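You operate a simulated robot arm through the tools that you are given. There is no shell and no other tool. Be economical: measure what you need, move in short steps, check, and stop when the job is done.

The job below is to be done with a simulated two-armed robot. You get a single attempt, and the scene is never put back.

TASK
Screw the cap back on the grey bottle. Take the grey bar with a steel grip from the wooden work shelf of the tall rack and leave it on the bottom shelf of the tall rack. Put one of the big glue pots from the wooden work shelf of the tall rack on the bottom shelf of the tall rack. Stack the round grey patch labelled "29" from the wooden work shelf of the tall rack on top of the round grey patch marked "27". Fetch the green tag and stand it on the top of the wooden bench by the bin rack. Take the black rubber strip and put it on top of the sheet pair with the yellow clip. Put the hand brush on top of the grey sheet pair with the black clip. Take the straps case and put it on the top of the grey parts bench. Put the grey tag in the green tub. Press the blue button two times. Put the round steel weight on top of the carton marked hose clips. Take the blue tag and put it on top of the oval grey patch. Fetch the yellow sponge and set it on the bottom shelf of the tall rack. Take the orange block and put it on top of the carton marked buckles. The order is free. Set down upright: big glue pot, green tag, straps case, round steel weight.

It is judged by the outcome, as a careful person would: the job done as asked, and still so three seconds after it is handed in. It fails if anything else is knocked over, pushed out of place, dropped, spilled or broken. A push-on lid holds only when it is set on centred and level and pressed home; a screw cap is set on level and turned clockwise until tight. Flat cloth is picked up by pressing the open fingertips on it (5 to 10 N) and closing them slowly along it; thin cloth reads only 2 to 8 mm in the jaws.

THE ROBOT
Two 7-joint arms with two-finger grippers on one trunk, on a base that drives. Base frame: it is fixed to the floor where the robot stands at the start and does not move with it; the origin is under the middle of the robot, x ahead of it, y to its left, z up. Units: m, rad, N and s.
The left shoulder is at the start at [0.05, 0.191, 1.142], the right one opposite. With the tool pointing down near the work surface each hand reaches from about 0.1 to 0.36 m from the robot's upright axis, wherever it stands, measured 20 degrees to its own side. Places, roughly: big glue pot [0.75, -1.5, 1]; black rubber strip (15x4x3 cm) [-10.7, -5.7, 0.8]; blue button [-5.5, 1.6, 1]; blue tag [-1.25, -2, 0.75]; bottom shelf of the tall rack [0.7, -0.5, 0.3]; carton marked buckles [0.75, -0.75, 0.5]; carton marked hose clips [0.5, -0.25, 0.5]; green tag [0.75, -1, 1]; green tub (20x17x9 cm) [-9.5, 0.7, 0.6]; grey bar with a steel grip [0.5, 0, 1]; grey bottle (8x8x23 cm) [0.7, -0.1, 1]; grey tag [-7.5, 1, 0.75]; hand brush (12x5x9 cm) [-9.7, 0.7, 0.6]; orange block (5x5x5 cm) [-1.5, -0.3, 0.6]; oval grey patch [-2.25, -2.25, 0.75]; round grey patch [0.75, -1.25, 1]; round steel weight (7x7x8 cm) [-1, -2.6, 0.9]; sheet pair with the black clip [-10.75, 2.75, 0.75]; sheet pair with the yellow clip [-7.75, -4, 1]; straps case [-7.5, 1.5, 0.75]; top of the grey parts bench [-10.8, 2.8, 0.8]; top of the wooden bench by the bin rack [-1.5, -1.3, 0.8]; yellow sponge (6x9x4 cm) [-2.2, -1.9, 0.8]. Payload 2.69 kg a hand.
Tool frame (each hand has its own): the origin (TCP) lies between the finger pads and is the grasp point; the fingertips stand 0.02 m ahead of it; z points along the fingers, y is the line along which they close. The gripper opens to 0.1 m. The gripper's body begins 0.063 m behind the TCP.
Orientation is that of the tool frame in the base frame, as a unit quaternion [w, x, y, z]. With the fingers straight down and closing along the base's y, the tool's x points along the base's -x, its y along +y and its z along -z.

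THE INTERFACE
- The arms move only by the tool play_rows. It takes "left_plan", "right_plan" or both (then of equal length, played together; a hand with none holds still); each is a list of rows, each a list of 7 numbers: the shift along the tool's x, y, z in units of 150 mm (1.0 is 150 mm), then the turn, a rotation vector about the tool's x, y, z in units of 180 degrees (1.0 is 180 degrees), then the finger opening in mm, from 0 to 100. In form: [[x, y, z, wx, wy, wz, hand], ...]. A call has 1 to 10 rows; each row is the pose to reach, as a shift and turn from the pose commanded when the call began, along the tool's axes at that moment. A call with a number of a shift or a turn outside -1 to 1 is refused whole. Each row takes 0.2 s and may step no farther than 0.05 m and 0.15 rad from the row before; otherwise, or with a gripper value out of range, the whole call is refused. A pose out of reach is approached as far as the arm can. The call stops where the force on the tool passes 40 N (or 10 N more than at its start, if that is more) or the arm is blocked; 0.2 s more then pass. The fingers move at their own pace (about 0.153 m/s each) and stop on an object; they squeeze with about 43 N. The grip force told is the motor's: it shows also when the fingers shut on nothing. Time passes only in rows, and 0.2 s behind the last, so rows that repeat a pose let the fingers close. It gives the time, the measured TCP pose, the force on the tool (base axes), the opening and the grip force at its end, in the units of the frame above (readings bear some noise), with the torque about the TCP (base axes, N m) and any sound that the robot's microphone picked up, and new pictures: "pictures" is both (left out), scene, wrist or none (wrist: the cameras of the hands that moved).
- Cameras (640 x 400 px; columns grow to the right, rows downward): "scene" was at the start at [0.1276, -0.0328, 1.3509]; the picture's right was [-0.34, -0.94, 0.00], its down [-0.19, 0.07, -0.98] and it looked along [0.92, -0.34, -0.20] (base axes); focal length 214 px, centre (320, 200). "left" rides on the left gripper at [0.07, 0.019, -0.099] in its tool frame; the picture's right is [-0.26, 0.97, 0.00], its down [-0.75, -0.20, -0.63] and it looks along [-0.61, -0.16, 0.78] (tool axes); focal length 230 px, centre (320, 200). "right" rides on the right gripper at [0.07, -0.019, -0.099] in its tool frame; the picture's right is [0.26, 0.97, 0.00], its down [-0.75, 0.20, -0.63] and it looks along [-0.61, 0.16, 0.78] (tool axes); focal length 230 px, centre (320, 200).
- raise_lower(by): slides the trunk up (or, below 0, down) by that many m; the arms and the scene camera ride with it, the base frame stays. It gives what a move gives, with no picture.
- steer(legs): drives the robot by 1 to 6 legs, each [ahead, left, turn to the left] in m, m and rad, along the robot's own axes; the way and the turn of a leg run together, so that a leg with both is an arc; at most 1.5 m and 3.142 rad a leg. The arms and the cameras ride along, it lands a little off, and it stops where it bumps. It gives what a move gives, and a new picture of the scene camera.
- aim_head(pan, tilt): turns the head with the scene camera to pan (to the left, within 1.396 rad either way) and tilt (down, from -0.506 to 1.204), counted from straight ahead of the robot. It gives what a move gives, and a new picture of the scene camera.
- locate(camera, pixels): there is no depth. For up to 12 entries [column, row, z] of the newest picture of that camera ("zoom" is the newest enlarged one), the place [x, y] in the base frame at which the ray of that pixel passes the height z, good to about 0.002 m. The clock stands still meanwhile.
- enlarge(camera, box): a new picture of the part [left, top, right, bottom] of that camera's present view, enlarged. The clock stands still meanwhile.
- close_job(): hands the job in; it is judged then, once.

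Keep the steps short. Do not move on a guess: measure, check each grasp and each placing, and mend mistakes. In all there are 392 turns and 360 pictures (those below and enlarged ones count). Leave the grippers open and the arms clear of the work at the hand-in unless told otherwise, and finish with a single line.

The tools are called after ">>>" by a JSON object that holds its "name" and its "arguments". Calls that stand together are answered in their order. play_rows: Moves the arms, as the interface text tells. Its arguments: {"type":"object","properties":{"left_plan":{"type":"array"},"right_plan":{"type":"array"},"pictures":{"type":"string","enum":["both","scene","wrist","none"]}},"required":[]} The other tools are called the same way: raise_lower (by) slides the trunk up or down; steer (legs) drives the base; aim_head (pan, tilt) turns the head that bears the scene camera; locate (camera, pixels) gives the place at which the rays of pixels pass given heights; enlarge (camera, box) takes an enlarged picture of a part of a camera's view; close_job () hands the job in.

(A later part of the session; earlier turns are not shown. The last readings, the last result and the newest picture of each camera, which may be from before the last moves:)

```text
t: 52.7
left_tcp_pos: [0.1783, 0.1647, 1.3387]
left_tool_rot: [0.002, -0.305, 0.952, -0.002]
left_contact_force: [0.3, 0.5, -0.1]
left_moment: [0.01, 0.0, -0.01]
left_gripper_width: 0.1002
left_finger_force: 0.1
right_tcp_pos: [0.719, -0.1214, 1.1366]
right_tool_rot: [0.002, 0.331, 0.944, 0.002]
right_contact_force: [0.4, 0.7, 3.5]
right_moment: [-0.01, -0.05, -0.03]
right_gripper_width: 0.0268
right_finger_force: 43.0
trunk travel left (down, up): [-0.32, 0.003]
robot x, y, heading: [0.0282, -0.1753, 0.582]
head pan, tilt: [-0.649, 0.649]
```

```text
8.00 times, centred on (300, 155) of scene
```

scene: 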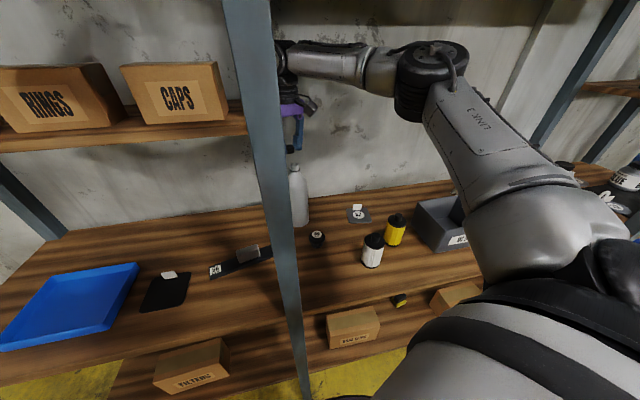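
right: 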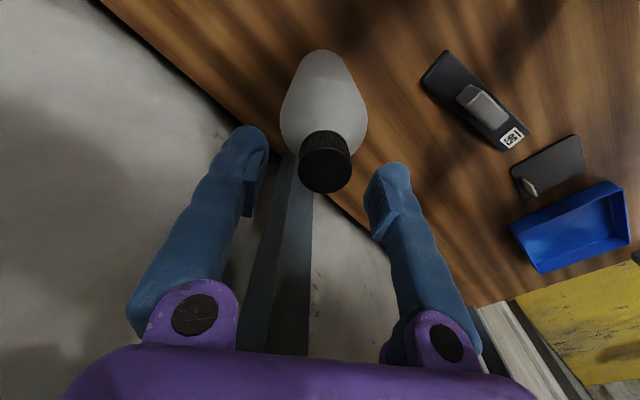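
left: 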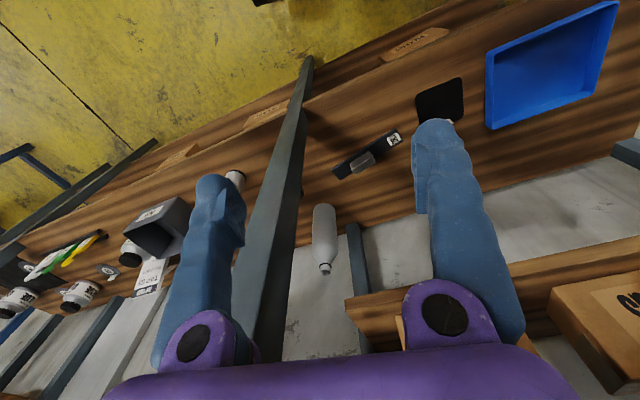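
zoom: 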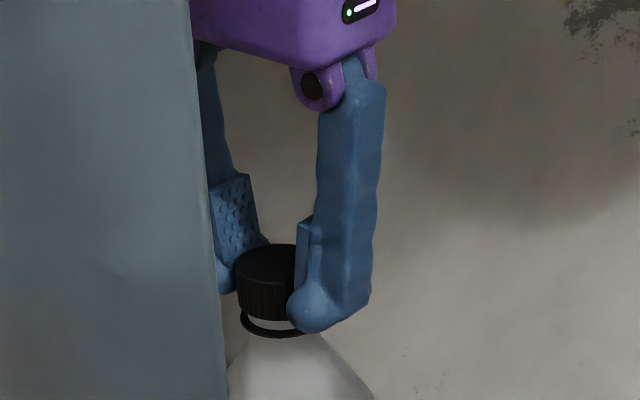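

The cap turns freely with light force. I keep ratcheting: open slightly, rotate back, grip, turn clockwise — two cycles, reading torque each time.

>>> {"name": "play_rows", "arguments": {"right_plan": [[0, 0, 0, 0, 0, 0, 42], [0, 0, 0, 0, 0, -0.045, 42], [0, 0, 0, 0, 0, -0.09, 42], [0, 0, 0, 0, 0, -0.135, 42], [0, 0, 0, 0, 0, -0.18, 42], [0, 0, 0, 0, 0, -0.225, 42], [0, 0, 0, 0, 0, -0.27, 42], [0, 0, 0, 0, 0, -0.315, 42], [0, 0, 0, 0, 0, -0.36, 42], [0, 0, 0, 0, 0, -0.405, 42]], "pictures": "none"}}

>>> {"name": "play_rows", "arguments": {"right_plan": [[0, 0, 0, 0, 0, 0, 20], [0, 0, 0.0, 0, 0, 0.045, 20], [0, 0, 0.0, 0, 0, 0.09, 20], [0, 0, 0.001, 0, 0, 0.135, 20], [0, 0, 0.002, 0, 0, 0.18, 20], [0, 0, 0.003, 0, 0, 0.225, 20], [0, 0, 0.004, 0, 0, 0.27, 20], [0, 0, 0.004, 0, 0, 0.315, 20], [0, 0, 0.004, 0, 0, 0.36, 20], [0, 0, 0.004, 0, 0, 0.405, 20]], "pictures": "none"}}

>>> {"name": "play_rows", "arguments": {"right_plan": [[0, 0, 0, 0, 0, 0, 42], [0, 0, 0, 0, 0, -0.045, 42], [0, 0, 0, 0, 0, -0.09, 42], [0, 0, 0, 0, 0, -0.135, 42], [0, 0, 0, 0, 0, -0.18, 42], [0, 0, 0, 0, 0, -0.225, 42], [0, 0, 0, 0, 0, -0.27, 42], [0, 0, 0, 0, 0, -0.315, 42], [0, 0, 0, 0, 0, -0.36, 42], [0, 0, 0, 0, 0, -0.405, 42]], "pictures": "none"}}

>>> {"name": "play_rows", "arguments": {"right_plan": [[0, 0, 0, 0, 0, 0, 20], [0, 0, 0.0, 0, 0, 0.045, 20], [0, 0, 0.0, 0, 0, 0.09, 20], [0, 0, 0.001, 0, 0, 0.135, 20], [0, 0, 0.002, 0, 0, 0.18, 20], [0, 0, 0.003, 0, 0, 0.225, 20], [0, 0, 0.004, 0, 0, 0.27, 20], [0, 0, 0.004, 0, 0, 0.315, 20], [0, 0, 0.004, 0, 0, 0.36, 20], [0, 0, 0.004, 0, 0, 0.405, 20]], "pictures": "none"}}

>>> {"name": "enlarge", "arguments": {"camera": "scene", "box": [265, 130, 335, 180]}}

```text
t: 54.9
left_tcp_pos: [0.1794, 0.1638, 1.3388]
left_tool_rot: [0.003, -0.305, 0.952, -0.001]
left_contact_force: [0.8, 0.3, -0.5]
left_moment: [0.02, 0.0, 0.05]
left_gripper_width: 0.0999
left_finger_force: 0.1
right_tcp_pos: [0.7201, -0.1216, 1.137]
right_tool_rot: [0.001, -0.297, 0.955, 0.0]
right_contact_force: [-1.4, 0.3, 0.4]
right_moment: [0.0, 0.01, -0.01]
right_gripper_width: 0.0423
right_finger_force: 0.0
trunk travel left (down, up): [-0.32, 0.003]
robot x, y, heading: [0.0248, -0.1754, 0.586]
head pan, tilt: [-0.649, 0.649]
```

```text
t: 57.1
left_tcp_pos: [0.1798, 0.1639, 1.3394]
left_tool_rot: [0.003, -0.305, 0.952, 0.0]
left_contact_force: [-0.3, 0.6, -0.3]
left_moment: [0.03, 0.02, 0.02]
left_gripper_width: 0.1001
left_finger_force: 0.1
right_tcp_pos: [0.72, -0.1208, 1.1357]
right_tool_rot: [0.001, 0.331, 0.944, 0.0]
right_contact_force: [0.7, -0.1, -0.3]
right_moment: [-0.01, -0.04, -0.02]
right_gripper_width: 0.0264
right_finger_force: 43.3
trunk travel left (down, up): [-0.32, 0.003]
robot x, y, heading: [0.0235, -0.1799, 0.583]
head pan, tilt: [-0.649, 0.649]
```

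```text
t: 59.3
left_tcp_pos: [0.179, 0.1635, 1.3386]
left_tool_rot: [0.002, -0.305, 0.952, -0.001]
left_contact_force: [0.4, 0.4, -0.2]
left_moment: [-0.04, 0.06, -0.03]
left_gripper_width: 0.1001
left_finger_force: 0.0
right_tcp_pos: [0.7198, -0.12, 1.1375]
right_tool_rot: [0.001, -0.297, 0.955, 0.001]
right_contact_force: [-0.1, 0.2, -0.3]
right_moment: [0.05, -0.02, -0.01]
right_gripper_width: 0.042
right_finger_force: 0.1
trunk travel left (down, up): [-0.32, 0.003]
robot x, y, heading: [0.0255, -0.1742, 0.588]
head pan, tilt: [-0.649, 0.649]
```

```text
t: 61.5
left_tcp_pos: [0.18, 0.1637, 1.3401]
left_tool_rot: [0.003, -0.305, 0.952, -0.001]
left_contact_force: [0.6, 0.1, 0.1]
left_moment: [0.0, 0.02, 0.03]
left_gripper_width: 0.0996
left_finger_force: 0.1
right_tcp_pos: [0.7203, -0.1222, 1.136]
right_tool_rot: [0.001, 0.331, 0.944, 0.002]
right_contact_force: [0.7, 0.3, 1.1]
right_moment: [0.0, -0.03, 0.03]
right_gripper_width: 0.0265
right_finger_force: 42.7
trunk travel left (down, up): [-0.32, 0.003]
robot x, y, heading: [0.0277, -0.1742, 0.581]
head pan, tilt: [-0.649, 0.649]
```

```text
8.00 times, centred on (300, 155) of scene
```

zoom: 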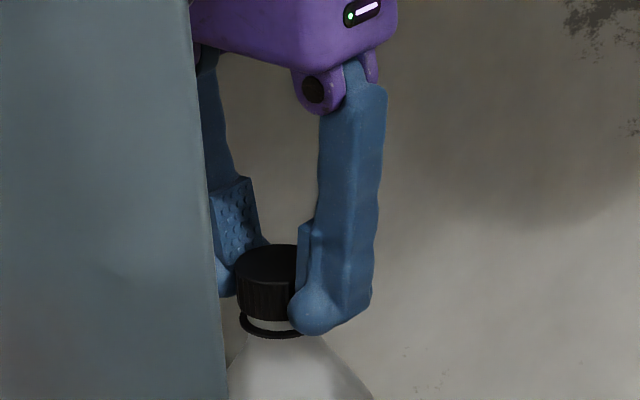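

No thread torque appears yet. I ratchet back and now turn while pressing down firmly (~2–3 mm command).

>>> {"name": "play_rows", "arguments": {"right_plan": [[0, 0, 0, 0, 0, 0, 42], [0, 0, 0, 0, 0, -0.045, 42], [0, 0, 0, 0, 0, -0.09, 42], [0, 0, 0, 0, 0, -0.135, 42], [0, 0, 0, 0, 0, -0.18, 42], [0, 0, 0, 0, 0, -0.225, 42], [0, 0, 0, 0, 0, -0.27, 42], [0, 0, 0, 0, 0, -0.315, 42], [0, 0, 0, 0, 0, -0.36, 42], [0, 0, 0, 0, 0, -0.405, 42]], "pictures": "none"}}

>>> {"name": "play_rows", "arguments": {"right_plan": [[0, 0, 0, 0, 0, 0, 20], [0, 0, 0, 0, 0, 0, 20], [0, 0, 0.01, 0, 0, 0, 20], [0, 0, 0.02, 0, 0, 0, 20]], "pictures": "none"}}

```text
t: 63.7
left_tcp_pos: [0.1794, 0.164, 1.3388]
left_tool_rot: [0.003, -0.305, 0.952, -0.001]
left_contact_force: [-0.2, -0.4, -0.5]
left_moment: [0.02, 0.0, -0.02]
left_gripper_width: 0.1002
left_finger_force: 0.2
right_tcp_pos: [0.7193, -0.1196, 1.1358]
right_tool_rot: [0.0, -0.297, 0.955, 0.001]
right_contact_force: [-0.2, -0.6, 0.1]
right_moment: [-0.01, 0.0, -0.01]
right_gripper_width: 0.0418
right_finger_force: 0.1
trunk travel left (down, up): [-0.32, 0.003]
robot x, y, heading: [0.0264, -0.1772, 0.579]
head pan, tilt: [-0.649, 0.649]
```

```text
t: 64.7
left_tcp_pos: [0.1781, 0.1638, 1.3387]
left_tool_rot: [0.003, -0.305, 0.952, -0.002]
left_contact_force: [0.1, 0.2, 0.9]
left_moment: [-0.01, 0.01, 0.03]
left_gripper_width: 0.1
left_finger_force: 0.1
right_tcp_pos: [0.719, -0.121, 1.1368]
right_tool_rot: [0.003, -0.296, 0.955, 0.0]
right_contact_force: [1.1, 0.0, 7.6]
right_moment: [-0.08, -0.03, 0.0]
right_gripper_width: 0.0265
right_finger_force: 42.9
trunk travel left (down, up): [-0.32, 0.003]
robot x, y, heading: [0.0274, -0.1755, 0.582]
head pan, tilt: [-0.649, 0.649]
```

>>> {"name": "play_rows", "arguments": {"right_plan": [[0, 0, 0.01, 0, 0, 0.0, 20], [0, 0, 0.012, 0, 0, 0.045, 20], [0, 0, 0.014, 0, 0, 0.09, 20], [0, 0, 0.016, 0, 0, 0.135, 20]], "pictures": "none"}}

>>> {"name": "play_rows", "arguments": {"right_plan": [[0, 0, 0.0, 0, 0, 0.045, 20], [0, 0, 0.0, 0, 0, 0.09, 20], [0, 0, 0.0, 0, 0, 0.135, 20], [0, 0, 0, 0, 0, 0.18, 20], [0, 0, 0, 0, 0, 0.225, 20], [0, 0, 0, 0, 0, 0.26, 20]], "pictures": "none"}}

>>> {"name": "enlarge", "arguments": {"camera": "scene", "box": [265, 130, 335, 180]}}

```text
t: 65.7
left_tcp_pos: [0.1766, 0.1635, 1.3391]
left_tool_rot: [0.003, -0.305, 0.952, -0.001]
left_contact_force: [-0.5, 0.4, 0.1]
left_moment: [0.0, 0.02, -0.01]
left_gripper_width: 0.1002
left_finger_force: 0.1
right_tcp_pos: [0.7193, -0.1213, 1.1343]
right_tool_rot: [0.003, -0.087, 0.996, 0.002]
right_contact_force: [3.3, -1.6, 22.5]
right_moment: [-0.06, -0.05, -0.03]
right_gripper_width: 0.0268
right_finger_force: 43.6
trunk travel left (down, up): [-0.32, 0.003]
robot x, y, heading: [0.0245, -0.178, 0.587]
head pan, tilt: [-0.649, 0.649]
```

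```text
t: 67.1
left_tcp_pos: [0.1778, 0.1635, 1.3395]
left_tool_rot: [0.004, -0.305, 0.952, -0.001]
left_contact_force: [1.0, 0.6, 0.5]
left_moment: [0.0, 0.01, -0.01]
left_gripper_width: 0.0999
left_finger_force: 0.0
right_tcp_pos: [0.7189, -0.1217, 1.135]
right_tool_rot: [0.002, 0.316, 0.949, 0.002]
right_contact_force: [2.5, -0.9, 23.2]
right_moment: [-0.13, -0.23, 0.0]
right_gripper_width: 0.0263
right_finger_force: 42.6
trunk travel left (down, up): [-0.32, 0.003]
robot x, y, heading: [0.0276, -0.1756, 0.584]
head pan, tilt: [-0.649, 0.649]
```

```text
8.00 times, centred on (300, 155) of scene
```

zoom: 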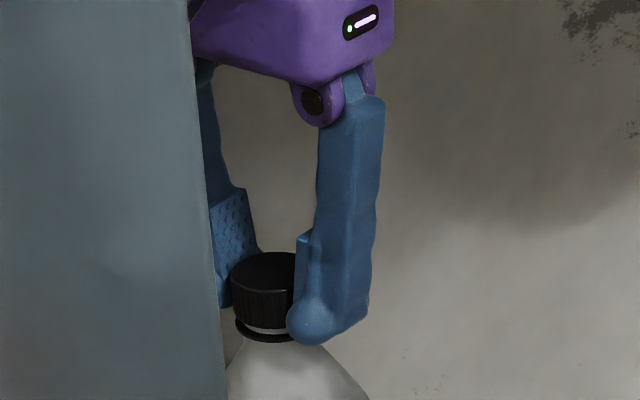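

The cap spins freely with 23 N down; it is getting slightly lower. I continue with more cycles under moderate pressure and watch for torque.

>>> {"name": "play_rows", "arguments": {"right_plan": [[0, 0, 0, 0, 0, 0, 42], [0, 0, 0, 0, 0, -0.045, 42], [0, 0, 0, 0, 0, -0.09, 42], [0, 0, 0, 0, 0, -0.135, 42], [0, 0, 0, 0, 0, -0.18, 42], [0, 0, 0, 0, 0, -0.225, 42], [0, 0, 0, 0, 0, -0.27, 42], [0, 0, 0, 0, 0, -0.315, 42], [0, 0, 0, 0, 0, -0.36, 42], [0, 0, 0, 0, 0, -0.405, 42]], "pictures": "none"}}

>>> {"name": "play_rows", "arguments": {"right_plan": [[0, 0, 0, 0, 0, 0, 20], [0, 0, 0.0, 0, 0, 0.045, 20], [0, 0, 0.0, 0, 0, 0.09, 20], [0, 0, 0.005, 0, 0, 0.135, 20], [0, 0, 0.006, 0, 0, 0.18, 20], [0, 0, 0.007, 0, 0, 0.225, 20], [0, 0, 0.008, 0, 0, 0.27, 20], [0, 0, 0.008, 0, 0, 0.315, 20], [0, 0, 0.008, 0, 0, 0.36, 20], [0, 0, 0.008, 0, 0, 0.405, 20]], "pictures": "none"}}

>>> {"name": "play_rows", "arguments": {"right_plan": [[0, 0, 0, 0, 0, 0, 42], [0, 0, 0, 0, 0, -0.045, 42], [0, 0, 0, 0, 0, -0.09, 42], [0, 0, 0, 0, 0, -0.135, 42], [0, 0, 0, 0, 0, -0.18, 42], [0, 0, 0, 0, 0, -0.225, 42], [0, 0, 0, 0, 0, -0.27, 42], [0, 0, 0, 0, 0, -0.315, 42], [0, 0, 0, 0, 0, -0.36, 42], [0, 0, 0, 0, 0, -0.405, 42]], "pictures": "wrist"}}

>>> {"name": "enlarge", "arguments": {"camera": "scene", "box": [265, 130, 335, 180]}}

>>> {"name": "enlarge", "arguments": {"camera": "right", "box": [260, 110, 380, 230]}}

```text
t: 69.3
left_tcp_pos: [0.1797, 0.1623, 1.3405]
left_tool_rot: [0.003, -0.305, 0.952, -0.001]
left_contact_force: [-0.4, 1.1, 0.0]
left_moment: [0.0, -0.02, 0.0]
left_gripper_width: 0.1003
left_finger_force: 0.0
right_tcp_pos: [0.7195, -0.1207, 1.1316]
right_tool_rot: [0.001, -0.312, 0.95, 0.0]
right_contact_force: [-0.2, -0.2, 0.8]
right_moment: [-0.01, -0.01, 0.0]
right_gripper_width: 0.042
right_finger_force: 0.0
trunk travel left (down, up): [-0.32, 0.003]
robot x, y, heading: [0.0255, -0.1793, 0.583]
head pan, tilt: [-0.649, 0.649]
```

```text
t: 71.5
left_tcp_pos: [0.1779, 0.1643, 1.3394]
left_tool_rot: [0.003, -0.305, 0.952, -0.002]
left_contact_force: [-0.6, 0.1, -0.7]
left_moment: [0.02, 0.01, -0.03]
left_gripper_width: 0.1002
left_finger_force: 0.0
right_tcp_pos: [0.7199, -0.1207, 1.129]
right_tool_rot: [0.001, 0.314, 0.949, 0.001]
right_contact_force: [-0.8, -0.2, 4.5]
right_moment: [-0.03, 0.0, 0.0]
right_gripper_width: 0.0262
right_finger_force: 43.5
trunk travel left (down, up): [-0.32, 0.003]
robot x, y, heading: [0.0245, -0.1748, 0.585]
head pan, tilt: [-0.649, 0.649]
```

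```text
t: 73.7
left_tcp_pos: [0.1793, 0.1632, 1.3376]
left_tool_rot: [0.003, -0.304, 0.953, -0.001]
left_contact_force: [-0.6, -0.2, 0.2]
left_moment: [0.0, -0.04, -0.03]
left_gripper_width: 0.0999
left_finger_force: 0.1
right_tcp_pos: [0.7196, -0.1205, 1.1293]
right_tool_rot: [0.001, -0.313, 0.95, 0.0]
right_contact_force: [-0.2, -0.3, 0.2]
right_moment: [-0.01, -0.05, 0.01]
right_gripper_width: 0.0422
right_finger_force: 0.0
trunk travel left (down, up): [-0.32, 0.003]
robot x, y, heading: [0.0276, -0.1742, 0.586]
head pan, tilt: [-0.649, 0.649]
```

right: 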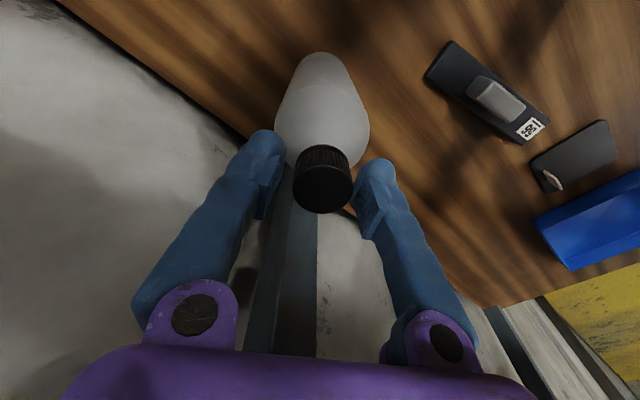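

```text
8.00 times, centred on (300, 155) of scene
```

zoom: 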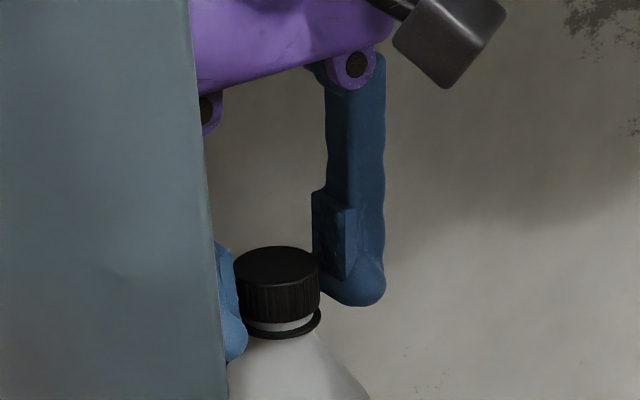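

```text
3.33 times, centred on (320, 170) of right
```

zoom: 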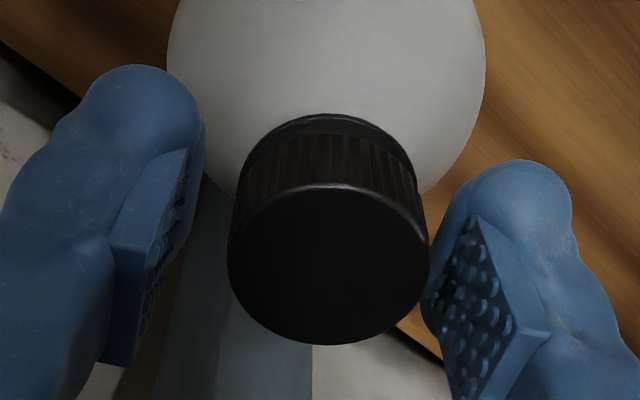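

The fingers crept low and the bottle may lean slightly. I lift the open hand straight up to inspect the cap unhindered.

>>> {"name": "play_rows", "arguments": {"right_plan": [[0, 0, -0.05, 0, 0, 0, 60], [0, 0, -0.2, 0, 0, 0, 60], [0, 0, -0.4, 0, 0, 0, 60]], "pictures": "none"}}

>>> {"name": "enlarge", "arguments": {"camera": "scene", "box": [265, 130, 335, 180]}}

>>> {"name": "enlarge", "arguments": {"camera": "right", "box": [260, 80, 380, 200]}}

```text
t: 74.5
left_tcp_pos: [0.1802, 0.1641, 1.3393]
left_tool_rot: [0.004, -0.304, 0.953, -0.001]
left_contact_force: [-1.0, 0.0, 0.4]
left_moment: [-0.02, 0.0, 0.01]
left_gripper_width: 0.1
left_finger_force: 0.1
right_tcp_pos: [0.7182, -0.1227, 1.1909]
right_tool_rot: [0.001, -0.311, 0.95, 0.0]
right_contact_force: [0.0, 0.2, -0.1]
right_moment: [-0.02, -0.02, 0.01]
right_gripper_width: 0.0599
right_finger_force: 0.0
trunk travel left (down, up): [-0.32, 0.003]
robot x, y, heading: [0.0276, -0.178, 0.587]
head pan, tilt: [-0.649, 0.649]
```

```text
8.00 times, centred on (300, 155) of scene
```

zoom: 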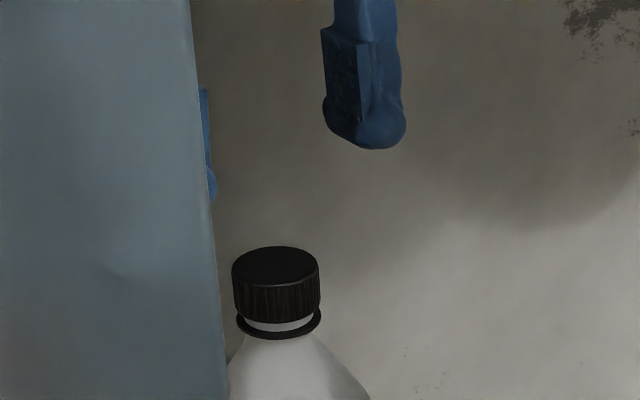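

```text
3.33 times, centred on (320, 140) of right
```

zoom: 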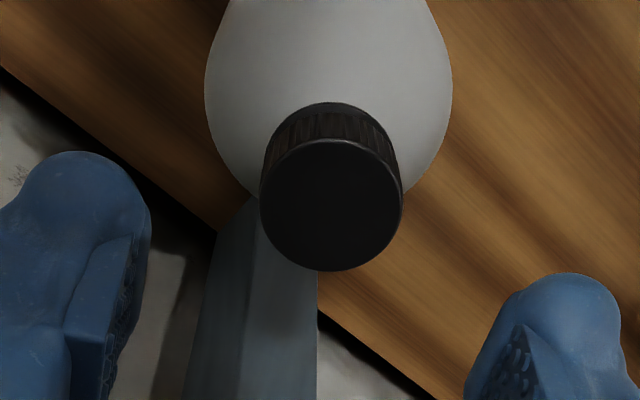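

The cap sits level. I re-measure its centre to grip it well and test for torque.

>>> {"name": "locate", "arguments": {"camera": "zoom", "pixels": [[331, 205, 1.131], [260, 205, 1.131], [403, 205, 1.131], [331, 271, 1.131], [331, 141, 1.131]]}}

```text
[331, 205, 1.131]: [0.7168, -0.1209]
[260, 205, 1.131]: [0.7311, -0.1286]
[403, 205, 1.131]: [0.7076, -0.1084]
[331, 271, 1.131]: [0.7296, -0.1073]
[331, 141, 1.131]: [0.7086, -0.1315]
```

>>> {"name": "play_rows", "arguments": {"right_plan": [[-0.008, 0.011, 0.2, 0, 0, 0, 60], [-0.008, 0.011, 0.345, 0, 0, 0, 60], [-0.008, 0.011, 0.345, 0, 0, 0, 20], [-0.008, 0.011, 0.345, 0, 0, 0, 20], [-0.008, 0.011, 0.355, 0, 0, 0.04, 20], [-0.008, 0.011, 0.36, 0, 0, 0.08, 20], [-0.008, 0.011, 0.36, 0, 0, 0.12, 20]], "pictures": "none"}}

>>> {"name": "play_rows", "arguments": {"right_plan": [[0, 0, 0, 0, 0, 0.045, 20], [0, 0, 0, 0, 0, 0.09, 20], [0, 0, 0, 0, 0, 0.135, 20], [0, 0, 0, 0, 0, 0.18, 20], [0, 0, 0, 0, 0, 0.225, 20], [0, 0, 0, 0, 0, 0.27, 20]], "pictures": "none"}}

>>> {"name": "enlarge", "arguments": {"camera": "scene", "box": [265, 130, 335, 180]}}

```text
t: 76.1
left_tcp_pos: [0.1773, 0.1637, 1.3402]
left_tool_rot: [0.004, -0.305, 0.952, -0.002]
left_contact_force: [-0.5, 0.6, 0.7]
left_moment: [-0.02, 0.01, 0.02]
left_gripper_width: 0.0998
left_finger_force: 0.1
right_tcp_pos: [0.7182, -0.1184, 1.1367]
right_tool_rot: [0.002, -0.126, 0.992, 0.002]
right_contact_force: [0.2, -0.6, 3.8]
right_moment: [-0.06, 0.02, 0.0]
right_gripper_width: 0.0267
right_finger_force: 43.2
trunk travel left (down, up): [-0.32, 0.003]
robot x, y, heading: [0.0271, -0.175, 0.582]
head pan, tilt: [-0.649, 0.649]
```

```text
t: 77.5
left_tcp_pos: [0.1774, 0.1626, 1.3389]
left_tool_rot: [0.004, -0.305, 0.952, -0.002]
left_contact_force: [0.1, -0.2, -1.1]
left_moment: [0.01, 0.02, 0.03]
left_gripper_width: 0.1
left_finger_force: 0.1
right_tcp_pos: [0.7195, -0.1187, 1.1357]
right_tool_rot: [0.002, 0.292, 0.956, 0.001]
right_contact_force: [-0.6, -1.4, 7.8]
right_moment: [-0.1, 0.0, 0.0]
right_gripper_width: 0.0268
right_finger_force: 42.6
trunk travel left (down, up): [-0.32, 0.003]
robot x, y, heading: [0.0289, -0.1791, 0.586]
head pan, tilt: [-0.649, 0.649]
```

```text
8.00 times, centred on (300, 155) of scene
```

zoom: 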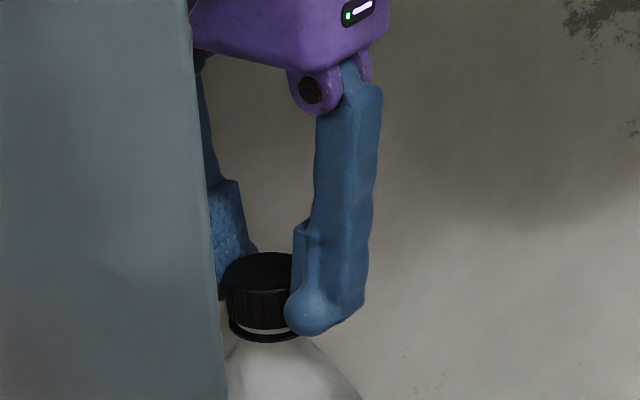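

I test whether the thread holds: lift 5 mm and look whether the bottle follows.

>>> {"name": "play_rows", "arguments": {"right_plan": [[0, 0, -0.03, 0, 0, 0, 20], [0, 0, -0.06, 0, 0, 0, 20]], "pictures": "none"}}

>>> {"name": "enlarge", "arguments": {"camera": "scene", "box": [240, 120, 360, 240]}}

```text
t: 78.1
left_tcp_pos: [0.1783, 0.1633, 1.3391]
left_tool_rot: [0.002, -0.305, 0.952, -0.001]
left_contact_force: [0.4, 0.2, 1.3]
left_moment: [-0.02, -0.01, 0.01]
left_gripper_width: 0.1002
left_finger_force: 0.0
right_tcp_pos: [0.7191, -0.1218, 1.1455]
right_tool_rot: [0.0, 0.293, 0.956, 0.0]
right_contact_force: [0.0, 1.0, -1.2]
right_moment: [0.0, -0.03, 0.03]
right_gripper_width: 0.0268
right_finger_force: 43.0
trunk travel left (down, up): [-0.32, 0.003]
robot x, y, heading: [0.0264, -0.182, 0.586]
head pan, tilt: [-0.649, 0.649]
```

```text
3.33 times, centred on (300, 180) of scene
```

zoom: 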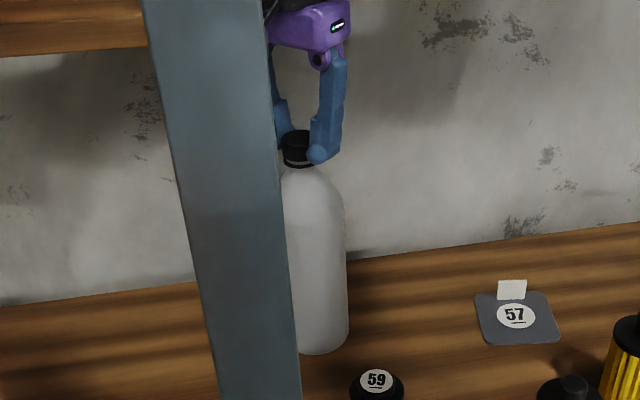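

>>> {"name": "enlarge", "arguments": {"camera": "scene", "box": [265, 130, 335, 180]}}

>>> {"name": "enlarge", "arguments": {"camera": "scene", "box": [265, 190, 335, 240]}}

```text
8.00 times, centred on (300, 155) of scene
```

zoom: 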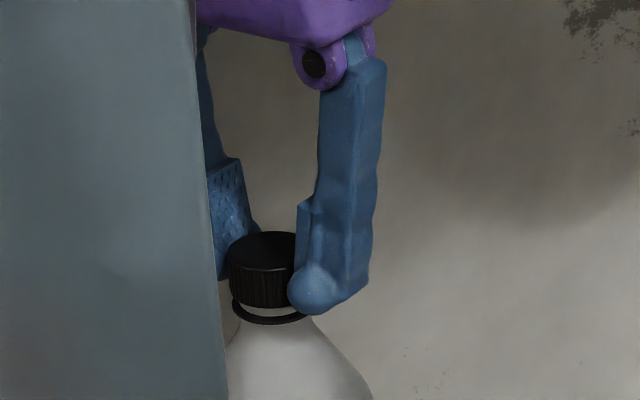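

```text
8.00 times, centred on (300, 215) of scene
```

zoom: 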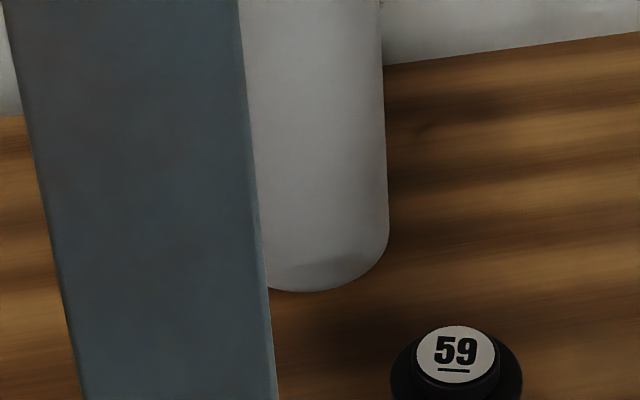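

The bottle follows the cap with only ~1.2 N, so the thread has caught. I set it back down and continue ratcheting clockwise until tight.

>>> {"name": "play_rows", "arguments": {"right_plan": [[0, 0, 0.03, 0, 0, 0, 20], [0, 0, 0.058, 0, 0, 0, 20], [0, 0, 0.054, 0, 0, 0, 42], [0, 0, 0.045, 0, 0, -0.047, 42], [0, 0, 0.045, 0, 0, -0.094, 42], [0, 0, 0.045, 0, 0, -0.141, 42], [0, 0, 0.045, 0, 0, -0.188, 42], [0, 0, 0.045, 0, 0, -0.235, 42], [0, 0, 0.045, 0, 0, -0.282, 42], [0, 0, 0.045, 0, 0, -0.329, 42]], "pictures": "none"}}

>>> {"name": "play_rows", "arguments": {"right_plan": [[0, 0, 0, 0, 0, -0.04, 42], [0, 0, 0, 0, 0, -0.08, 42], [0, 0, 0, 0, 0, -0.08, 20], [0, 0, 0, 0, 0, -0.035, 20], [0, 0, 0, 0, 0, 0.01, 20], [0, 0, 0, 0, 0, 0.055, 20], [0, 0, 0, 0, 0, 0.1, 20], [0, 0, 0, 0, 0, 0.145, 20], [0, 0, 0, 0, 0, 0.19, 20], [0, 0, 0, 0, 0, 0.235, 20]], "pictures": "none"}}

>>> {"name": "play_rows", "arguments": {"right_plan": [[0, 0, 0, 0, 0, 0.045, 20], [0, 0, 0, 0, 0, 0.09, 20], [0, 0, 0, 0, 0, 0.09, 42], [0, 0, 0, 0, 0, 0.045, 42], [0, 0, 0, 0, 0, 0.0, 42], [0, 0, 0, 0, 0, -0.045, 42], [0, 0, 0, 0, 0, -0.09, 42], [0, 0, 0, 0, 0, -0.135, 42], [0, 0, 0, 0, 0, -0.18, 42], [0, 0, 0, 0, 0, -0.225, 42]], "pictures": "none"}}

>>> {"name": "play_rows", "arguments": {"right_plan": [[0, 0, 0, 0, 0, -0.045, 42], [0, 0, 0, 0, 0, -0.09, 42], [0, 0, 0, 0, 0, -0.09, 20], [0, 0, 0, 0, 0, -0.045, 20], [0, 0, 0, 0, 0, 0.0, 20], [0, 0, 0, 0, 0, 0.045, 20], [0, 0, 0, 0, 0, 0.09, 20], [0, 0, 0, 0, 0, 0.135, 20], [0, 0, 0, 0, 0, 0.18, 20], [0, 0, 0, 0, 0, 0.225, 20]], "pictures": "none"}}

>>> {"name": "enlarge", "arguments": {"camera": "scene", "box": [265, 130, 335, 180]}}

```text
t: 80.3
left_tcp_pos: [0.179, 0.1643, 1.339]
left_tool_rot: [0.002, -0.305, 0.952, -0.001]
left_contact_force: [-0.2, -0.4, 0.0]
left_moment: [-0.01, 0.04, -0.02]
left_gripper_width: 0.1
left_finger_force: 0.0
right_tcp_pos: [0.7204, -0.1184, 1.1374]
right_tool_rot: [0.001, -0.22, 0.975, 0.001]
right_contact_force: [-0.8, -0.2, -0.6]
right_moment: [0.0, 0.03, 0.01]
right_gripper_width: 0.0422
right_finger_force: 0.1
trunk travel left (down, up): [-0.32, 0.003]
robot x, y, heading: [0.0282, -0.1784, 0.585]
head pan, tilt: [-0.649, 0.649]
```

```text
t: 82.5
left_tcp_pos: [0.1783, 0.1641, 1.3386]
left_tool_rot: [0.003, -0.305, 0.952, -0.001]
left_contact_force: [0.1, -0.1, -0.2]
left_moment: [-0.02, 0.01, -0.02]
left_gripper_width: 0.0999
left_finger_force: 0.1
right_tcp_pos: [0.7206, -0.12, 1.1387]
right_tool_rot: [0.0, 0.15, 0.989, 0.0]
right_contact_force: [-0.3, 0.1, -1.3]
right_moment: [0.0, -0.02, 0.03]
right_gripper_width: 0.0267
right_finger_force: 42.9
trunk travel left (down, up): [-0.32, 0.003]
robot x, y, heading: [0.0286, -0.1746, 0.584]
head pan, tilt: [-0.649, 0.649]
```

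```text
t: 84.7
left_tcp_pos: [0.1795, 0.1635, 1.3391]
left_tool_rot: [0.003, -0.305, 0.952, 0.0]
left_contact_force: [-0.9, -0.6, 0.7]
left_moment: [0.01, 0.03, 0.01]
left_gripper_width: 0.1002
left_finger_force: 0.1
right_tcp_pos: [0.719, -0.1178, 1.1376]
right_tool_rot: [0.0, -0.204, 0.979, 0.001]
right_contact_force: [0.6, 0.0, -1.0]
right_moment: [-0.02, -0.02, 0.01]
right_gripper_width: 0.042
right_finger_force: 0.1
trunk travel left (down, up): [-0.32, 0.003]
robot x, y, heading: [0.023, -0.1773, 0.581]
head pan, tilt: [-0.649, 0.649]
```

```text
t: 86.9
left_tcp_pos: [0.1794, 0.1636, 1.3399]
left_tool_rot: [0.002, -0.305, 0.952, -0.001]
left_contact_force: [-0.3, 0.1, 0.5]
left_moment: [0.01, 0.0, 0.02]
left_gripper_width: 0.1001
left_finger_force: 0.0
right_tcp_pos: [0.7194, -0.1186, 1.1381]
right_tool_rot: [0.0, 0.15, 0.989, 0.001]
right_contact_force: [0.2, 0.4, -0.1]
right_moment: [-0.05, -0.01, -0.01]
right_gripper_width: 0.0265
right_finger_force: 43.1
trunk travel left (down, up): [-0.32, 0.003]
robot x, y, heading: [0.026, -0.179, 0.586]
head pan, tilt: [-0.649, 0.649]
```

```text
8.00 times, centred on (300, 155) of scene
```

zoom: 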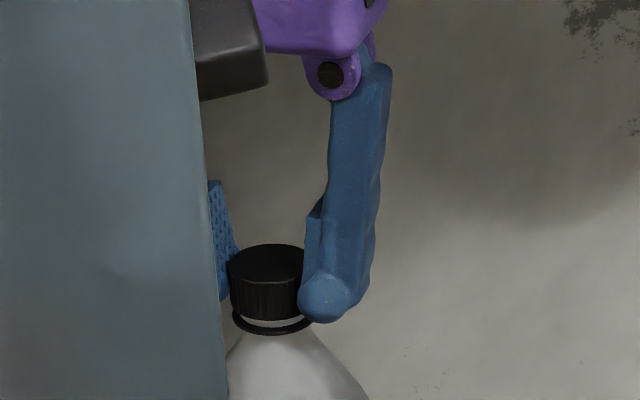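

No visible progress; maybe it is already tight and the light bottle just spins along. I press ~20 N and turn to read the torque.

>>> {"name": "play_rows", "arguments": {"right_plan": [[0, 0, 0.012, 0, 0, 0, 20], [0, 0, 0.025, 0, 0, 0, 20], [0, 0, 0.03, 0, 0, 0.045, 20], [0, 0, 0.03, 0, 0, 0.09, 20], [0, 0, 0.03, 0, 0, 0.135, 20]], "pictures": "none"}}

>>> {"name": "enlarge", "arguments": {"camera": "scene", "box": [265, 130, 335, 180]}}

```text
t: 88.1
left_tcp_pos: [0.1777, 0.1636, 1.3392]
left_tool_rot: [0.005, -0.305, 0.952, -0.001]
left_contact_force: [0.1, -0.3, 0.3]
left_moment: [0.0, -0.03, 0.0]
left_gripper_width: 0.1002
left_finger_force: 0.0
right_tcp_pos: [0.7193, -0.1168, 1.1345]
right_tool_rot: [0.002, 0.355, 0.935, 0.003]
right_contact_force: [1.1, 2.1, 17.5]
right_moment: [0.01, -0.14, 0.04]
right_gripper_width: 0.0266
right_finger_force: 43.0
trunk travel left (down, up): [-0.32, 0.003]
robot x, y, heading: [0.0251, -0.1762, 0.584]
head pan, tilt: [-0.649, 0.649]
```

```text
8.00 times, centred on (300, 155) of scene
```

zoom: 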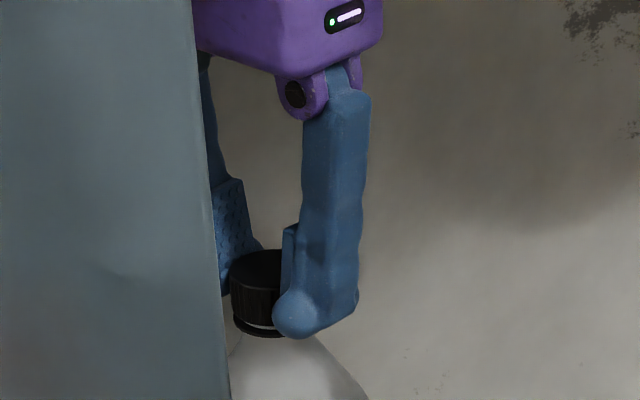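

Pressing while turning made the cap descend (gap to ring down from 16 to 9 zoom px). I repeat with pressure.

>>> {"name": "play_rows", "arguments": {"right_plan": [[0, 0, -0.02, 0, 0, 0, 42], [0, 0, -0.025, 0, 0, -0.045, 42], [0, 0, -0.025, 0, 0, -0.09, 42], [0, 0, -0.025, 0, 0, -0.135, 42], [0, 0, -0.025, 0, 0, -0.18, 42], [0, 0, -0.025, 0, 0, -0.225, 42], [0, 0, -0.025, 0, 0, -0.27, 42], [0, 0, -0.025, 0, 0, -0.315, 42], [0, 0, -0.025, 0, 0, -0.36, 42], [0, 0, -0.025, 0, 0, -0.405, 42]], "pictures": "none"}}

>>> {"name": "play_rows", "arguments": {"right_plan": [[0, 0, 0, 0, 0, 0, 20], [0, 0, 0.012, 0, 0, 0.0, 20], [0, 0, 0.025, 0, 0, 0.045, 20], [0, 0, 0.028, 0, 0, 0.09, 20], [0, 0, 0.03, 0, 0, 0.135, 20], [0, 0, 0.03, 0, 0, 0.18, 20], [0, 0, 0.03, 0, 0, 0.225, 20], [0, 0, 0.03, 0, 0, 0.27, 20], [0, 0, 0.03, 0, 0, 0.315, 20], [0, 0, 0.03, 0, 0, 0.36, 20]], "pictures": "none"}}

>>> {"name": "enlarge", "arguments": {"camera": "scene", "box": [265, 130, 335, 180]}}

```text
t: 90.3
left_tcp_pos: [0.1793, 0.1635, 1.3396]
left_tool_rot: [0.003, -0.305, 0.952, -0.001]
left_contact_force: [0.2, 0.2, 0.4]
left_moment: [0.02, -0.03, -0.02]
left_gripper_width: 0.1001
left_finger_force: 0.0
right_tcp_pos: [0.7199, -0.1192, 1.1374]
right_tool_rot: [0.0, -0.273, 0.962, 0.001]
right_contact_force: [0.7, 0.0, 0.0]
right_moment: [-0.03, -0.01, 0.01]
right_gripper_width: 0.0418
right_finger_force: 0.1
trunk travel left (down, up): [-0.32, 0.003]
robot x, y, heading: [0.0248, -0.1763, 0.586]
head pan, tilt: [-0.649, 0.649]
```

```text
t: 92.5
left_tcp_pos: [0.1773, 0.1637, 1.3383]
left_tool_rot: [0.005, -0.305, 0.952, -0.001]
left_contact_force: [0.4, -0.3, -1.1]
left_moment: [0.0, -0.01, 0.02]
left_gripper_width: 0.1001
left_finger_force: 0.0
right_tcp_pos: [0.718, -0.118, 1.1353]
right_tool_rot: [0.002, 0.287, 0.958, 0.002]
right_contact_force: [2.3, -0.3, 17.0]
right_moment: [-0.06, -0.29, -0.01]
right_gripper_width: 0.0261
right_finger_force: 42.7
trunk travel left (down, up): [-0.32, 0.003]
robot x, y, heading: [0.0268, -0.179, 0.585]
head pan, tilt: [-0.649, 0.649]
```

```text
8.00 times, centred on (300, 155) of scene
```

zoom: 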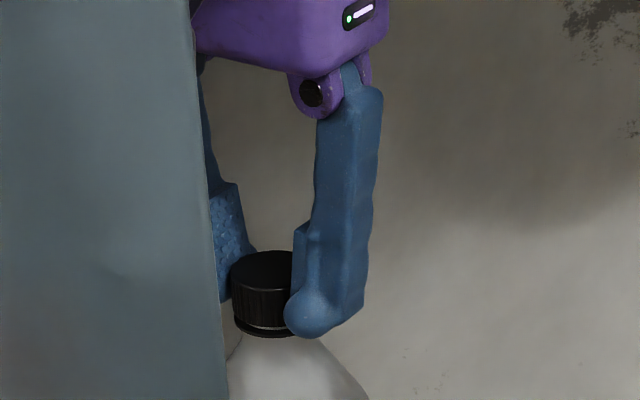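

Gap now ~6 px. More pressed cycles.

>>> {"name": "play_rows", "arguments": {"right_plan": [[0, 0, -0.02, 0, 0, 0, 42], [0, 0, -0.025, 0, 0, -0.045, 42], [0, 0, -0.025, 0, 0, -0.09, 42], [0, 0, -0.025, 0, 0, -0.135, 42], [0, 0, -0.025, 0, 0, -0.18, 42], [0, 0, -0.025, 0, 0, -0.225, 42], [0, 0, -0.025, 0, 0, -0.27, 42], [0, 0, -0.025, 0, 0, -0.315, 42], [0, 0, -0.025, 0, 0, -0.36, 42], [0, 0, -0.025, 0, 0, -0.405, 42]], "pictures": "none"}}

>>> {"name": "play_rows", "arguments": {"right_plan": [[0, 0, 0, 0, 0, 0, 20], [0, 0, 0.012, 0, 0, 0.0, 20], [0, 0, 0.025, 0, 0, 0.045, 20], [0, 0, 0.028, 0, 0, 0.09, 20], [0, 0, 0.03, 0, 0, 0.135, 20], [0, 0, 0.03, 0, 0, 0.18, 20], [0, 0, 0.03, 0, 0, 0.225, 20], [0, 0, 0.03, 0, 0, 0.27, 20], [0, 0, 0.03, 0, 0, 0.315, 20], [0, 0, 0.03, 0, 0, 0.36, 20]], "pictures": "none"}}

>>> {"name": "play_rows", "arguments": {"right_plan": [[0, 0, -0.02, 0, 0, 0, 42], [0, 0, -0.025, 0, 0, -0.045, 42], [0, 0, -0.025, 0, 0, -0.09, 42], [0, 0, -0.025, 0, 0, -0.135, 42], [0, 0, -0.025, 0, 0, -0.18, 42], [0, 0, -0.025, 0, 0, -0.225, 42], [0, 0, -0.025, 0, 0, -0.27, 42], [0, 0, -0.025, 0, 0, -0.315, 42], [0, 0, -0.025, 0, 0, -0.36, 42], [0, 0, -0.025, 0, 0, -0.405, 42]], "pictures": "none"}}

>>> {"name": "play_rows", "arguments": {"right_plan": [[0, 0, 0, 0, 0, 0, 20], [0, 0, 0.012, 0, 0, 0.0, 20], [0, 0, 0.025, 0, 0, 0.045, 20], [0, 0, 0.028, 0, 0, 0.09, 20], [0, 0, 0.03, 0, 0, 0.135, 20], [0, 0, 0.03, 0, 0, 0.18, 20], [0, 0, 0.03, 0, 0, 0.225, 20], [0, 0, 0.03, 0, 0, 0.27, 20], [0, 0, 0.03, 0, 0, 0.315, 20], [0, 0, 0.03, 0, 0, 0.36, 20]], "pictures": "none"}}

>>> {"name": "enlarge", "arguments": {"camera": "scene", "box": [265, 130, 335, 180]}}

```text
t: 94.7
left_tcp_pos: [0.1799, 0.1634, 1.3402]
left_tool_rot: [0.003, -0.305, 0.952, -0.001]
left_contact_force: [-0.6, 0.2, -0.4]
left_moment: [0.03, -0.04, -0.03]
left_gripper_width: 0.1001
left_finger_force: 0.0
right_tcp_pos: [0.7193, -0.1194, 1.1388]
right_tool_rot: [0.001, -0.341, 0.94, 0.0]
right_contact_force: [0.3, -0.3, 0.6]
right_moment: [-0.01, 0.02, 0.0]
right_gripper_width: 0.0422
right_finger_force: 0.1
trunk travel left (down, up): [-0.32, 0.003]
robot x, y, heading: [0.0272, -0.1763, 0.585]
head pan, tilt: [-0.649, 0.649]
```

```text
t: 96.9
left_tcp_pos: [0.1773, 0.1645, 1.3394]
left_tool_rot: [0.004, -0.305, 0.952, -0.002]
left_contact_force: [0.0, 0.0, -0.3]
left_moment: [-0.03, 0.0, -0.01]
left_gripper_width: 0.0999
left_finger_force: 0.1
right_tcp_pos: [0.7176, -0.1191, 1.1356]
right_tool_rot: [0.002, 0.219, 0.976, 0.002]
right_contact_force: [0.9, 0.6, 20.5]
right_moment: [-0.09, -0.16, 0.02]
right_gripper_width: 0.0264
right_finger_force: 43.4
trunk travel left (down, up): [-0.32, 0.003]
robot x, y, heading: [0.0265, -0.1739, 0.585]
head pan, tilt: [-0.649, 0.649]
```

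```text
t: 99.1
left_tcp_pos: [0.1788, 0.1637, 1.3378]
left_tool_rot: [0.003, -0.304, 0.953, -0.001]
left_contact_force: [-0.4, -0.1, -0.3]
left_moment: [-0.01, -0.01, 0.02]
left_gripper_width: 0.1001
left_finger_force: 0.1
right_tcp_pos: [0.7201, -0.1196, 1.137]
right_tool_rot: [0.001, -0.406, 0.914, 0.0]
right_contact_force: [0.0, 0.5, 0.2]
right_moment: [-0.03, -0.02, -0.02]
right_gripper_width: 0.0418
right_finger_force: 0.0
trunk travel left (down, up): [-0.32, 0.003]
robot x, y, heading: [0.0243, -0.1782, 0.581]
head pan, tilt: [-0.649, 0.649]
```

```text
t: 101.3
left_tcp_pos: [0.1755, 0.1635, 1.3393]
left_tool_rot: [0.005, -0.305, 0.952, -0.002]
left_contact_force: [0.4, -0.1, -0.7]
left_moment: [-0.02, -0.01, 0.0]
left_gripper_width: 0.1
left_finger_force: 0.1
right_tcp_pos: [0.7177, -0.1181, 1.1345]
right_tool_rot: [0.002, 0.149, 0.989, 0.002]
right_contact_force: [0.2, 0.2, 23.5]
right_moment: [-0.04, -0.04, 0.05]
right_gripper_width: 0.0265
right_finger_force: 43.2
trunk travel left (down, up): [-0.32, 0.003]
robot x, y, heading: [0.0273, -0.1779, 0.585]
head pan, tilt: [-0.649, 0.649]
```

```text
8.00 times, centred on (300, 155) of scene
```

zoom: 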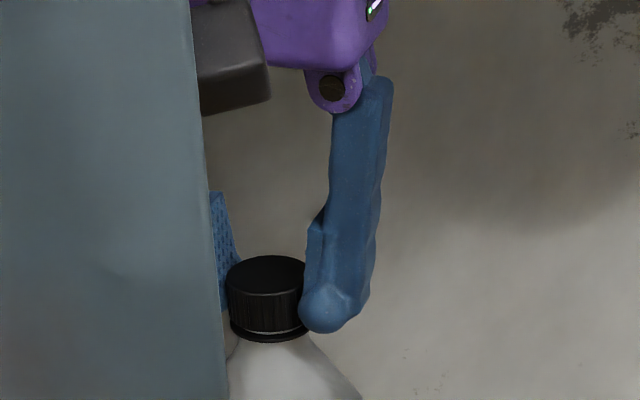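

Cap is nearly on the ring. Two more cycles to reach tight.

>>> {"name": "play_rows", "arguments": {"right_plan": [[0, 0, -0.02, 0, 0, 0, 42], [0, 0, -0.022, 0, 0, -0.045, 42], [0, 0, -0.022, 0, 0, -0.09, 42], [0, 0, -0.022, 0, 0, -0.135, 42], [0, 0, -0.022, 0, 0, -0.18, 42], [0, 0, -0.022, 0, 0, -0.225, 42], [0, 0, -0.022, 0, 0, -0.27, 42], [0, 0, -0.022, 0, 0, -0.315, 42], [0, 0, -0.022, 0, 0, -0.34, 42]], "pictures": "none"}}

>>> {"name": "play_rows", "arguments": {"right_plan": [[0, 0, 0, 0, 0, 0, 20], [0, 0, 0.012, 0, 0, 0.0, 20], [0, 0, 0.02, 0, 0, 0.045, 20], [0, 0, 0.022, 0, 0, 0.09, 20], [0, 0, 0.024, 0, 0, 0.135, 20], [0, 0, 0.024, 0, 0, 0.18, 20], [0, 0, 0.024, 0, 0, 0.225, 20], [0, 0, 0.024, 0, 0, 0.27, 20], [0, 0, 0.024, 0, 0, 0.315, 20], [0, 0, 0.024, 0, 0, 0.36, 20]], "pictures": "none"}}

>>> {"name": "play_rows", "arguments": {"right_plan": [[0, 0, 0.0, 0, 0, 0.04, 20], [0, 0, 0.0, 0, 0, 0.08, 20]], "pictures": "none"}}

>>> {"name": "enlarge", "arguments": {"camera": "scene", "box": [265, 130, 335, 180]}}

```text
t: 103.3
left_tcp_pos: [0.1786, 0.1639, 1.3388]
left_tool_rot: [0.003, -0.304, 0.953, -0.001]
left_contact_force: [0.4, 0.3, 0.0]
left_moment: [-0.02, 0.02, 0.0]
left_gripper_width: 0.0999
left_finger_force: 0.0
right_tcp_pos: [0.7207, -0.1194, 1.1339]
right_tool_rot: [0.0, -0.377, 0.926, 0.001]
right_contact_force: [0.6, 0.1, 0.1]
right_moment: [0.0, 0.01, 0.01]
right_gripper_width: 0.0417
right_finger_force: 0.0
trunk travel left (down, up): [-0.32, 0.003]
robot x, y, heading: [0.0264, -0.1755, 0.584]
head pan, tilt: [-0.649, 0.649]
```

```text
t: 105.5
left_tcp_pos: [0.1765, 0.1637, 1.3401]
left_tool_rot: [0.004, -0.305, 0.952, -0.002]
left_contact_force: [-0.4, -0.9, -0.3]
left_moment: [0.02, 0.03, 0.02]
left_gripper_width: 0.0999
left_finger_force: 0.0
right_tcp_pos: [0.7179, -0.1175, 1.1322]
right_tool_rot: [0.003, 0.181, 0.984, 0.002]
right_contact_force: [0.3, -0.7, 18.9]
right_moment: [-0.03, 0.03, 0.15]
right_gripper_width: 0.0263
right_finger_force: 42.8
trunk travel left (down, up): [-0.32, 0.003]
robot x, y, heading: [0.0271, -0.1746, 0.584]
head pan, tilt: [-0.649, 0.649]
```

```text
t: 106.1
left_tcp_pos: [0.1766, 0.1626, 1.3397]
left_tool_rot: [0.004, -0.305, 0.952, -0.002]
left_contact_force: [0.4, -0.2, -0.6]
left_moment: [0.0, 0.0, -0.01]
left_gripper_width: 0.1001
left_finger_force: 0.0
right_tcp_pos: [0.7175, -0.118, 1.1327]
right_tool_rot: [0.002, 0.301, 0.954, 0.001]
right_contact_force: [-0.2, 0.2, 18.2]
right_moment: [0.1, 0.0, 0.15]
right_gripper_width: 0.0262
right_finger_force: 42.8
trunk travel left (down, up): [-0.32, 0.003]
robot x, y, heading: [0.0302, -0.1741, 0.586]
head pan, tilt: [-0.649, 0.649]
```

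```text
8.00 times, centred on (300, 155) of scene
```

zoom: 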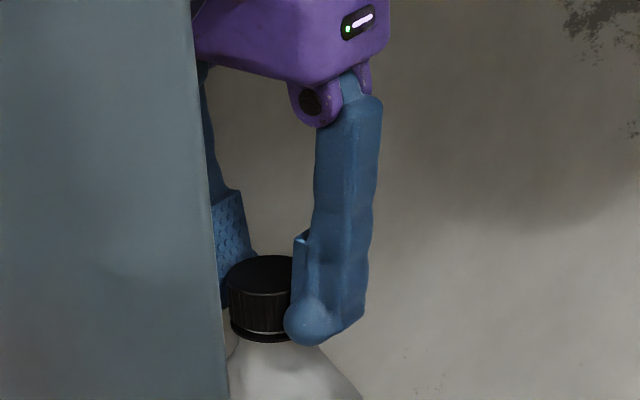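

Torque rose to 0.15 N·m: tight, the bottle now resists by friction. One last turn under ~28 N, then release and lift.

>>> {"name": "play_rows", "arguments": {"right_plan": [[0, 0, 0.012, 0, 0, 0.0, 20], [0, 0, 0.015, 0, 0, 0.04, 20], [0, 0, 0.015, 0, 0, 0.08, 20]], "pictures": "none"}}

>>> {"name": "play_rows", "arguments": {"right_plan": [[0, 0, -0.03, 0, 0, 0, 20], [0, 0, -0.03, 0, 0, 0, 45], [0, 0, -0.03, 0, 0, 0, 60], [0, 0, -0.2, 0, 0, 0, 60], [0, 0, -0.5, 0, 0, 0, 60], [0, 0, -0.5, 0, 0, 0, 60]], "pictures": "scene"}}

>>> {"name": "enlarge", "arguments": {"camera": "scene", "box": [265, 130, 335, 180]}}

```text
t: 106.9
left_tcp_pos: [0.1751, 0.1652, 1.3403]
left_tool_rot: [0.004, -0.305, 0.952, -0.001]
left_contact_force: [0.8, 0.3, 0.2]
left_moment: [0.0, -0.01, 0.01]
left_gripper_width: 0.1001
left_finger_force: 0.0
right_tcp_pos: [0.7169, -0.1194, 1.1333]
right_tool_rot: [0.002, 0.419, 0.908, 0.003]
right_contact_force: [-1.1, 0.1, 27.4]
right_moment: [-0.07, -0.01, 0.21]
right_gripper_width: 0.0265
right_finger_force: 42.2
trunk travel left (down, up): [-0.32, 0.003]
robot x, y, heading: [0.0249, -0.1759, 0.587]
head pan, tilt: [-0.649, 0.649]
```

```text
t: 108.3
left_tcp_pos: [0.1797, 0.1628, 1.3389]
left_tool_rot: [0.004, -0.304, 0.953, -0.002]
left_contact_force: [-0.4, 0.3, -0.7]
left_moment: [0.01, 0.03, -0.01]
left_gripper_width: 0.1
left_finger_force: 0.0
right_tcp_pos: [0.7186, -0.1177, 1.2047]
right_tool_rot: [0.0, 0.418, 0.908, 0.0]
right_contact_force: [0.0, -0.5, 1.0]
right_moment: [-0.01, 0.05, 0.03]
right_gripper_width: 0.06
right_finger_force: 0.2
trunk travel left (down, up): [-0.32, 0.003]
robot x, y, heading: [0.0282, -0.1741, 0.587]
head pan, tilt: [-0.649, 0.649]
```

scene: 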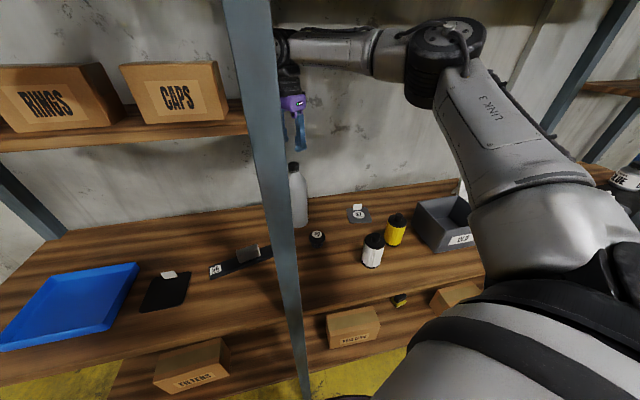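

```text
8.00 times, centred on (300, 155) of scene
```

zoom: 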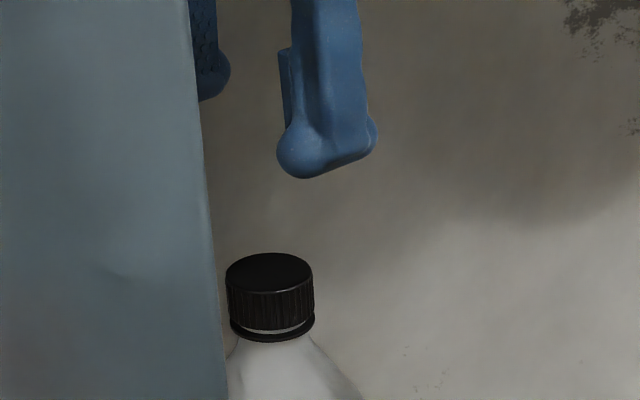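

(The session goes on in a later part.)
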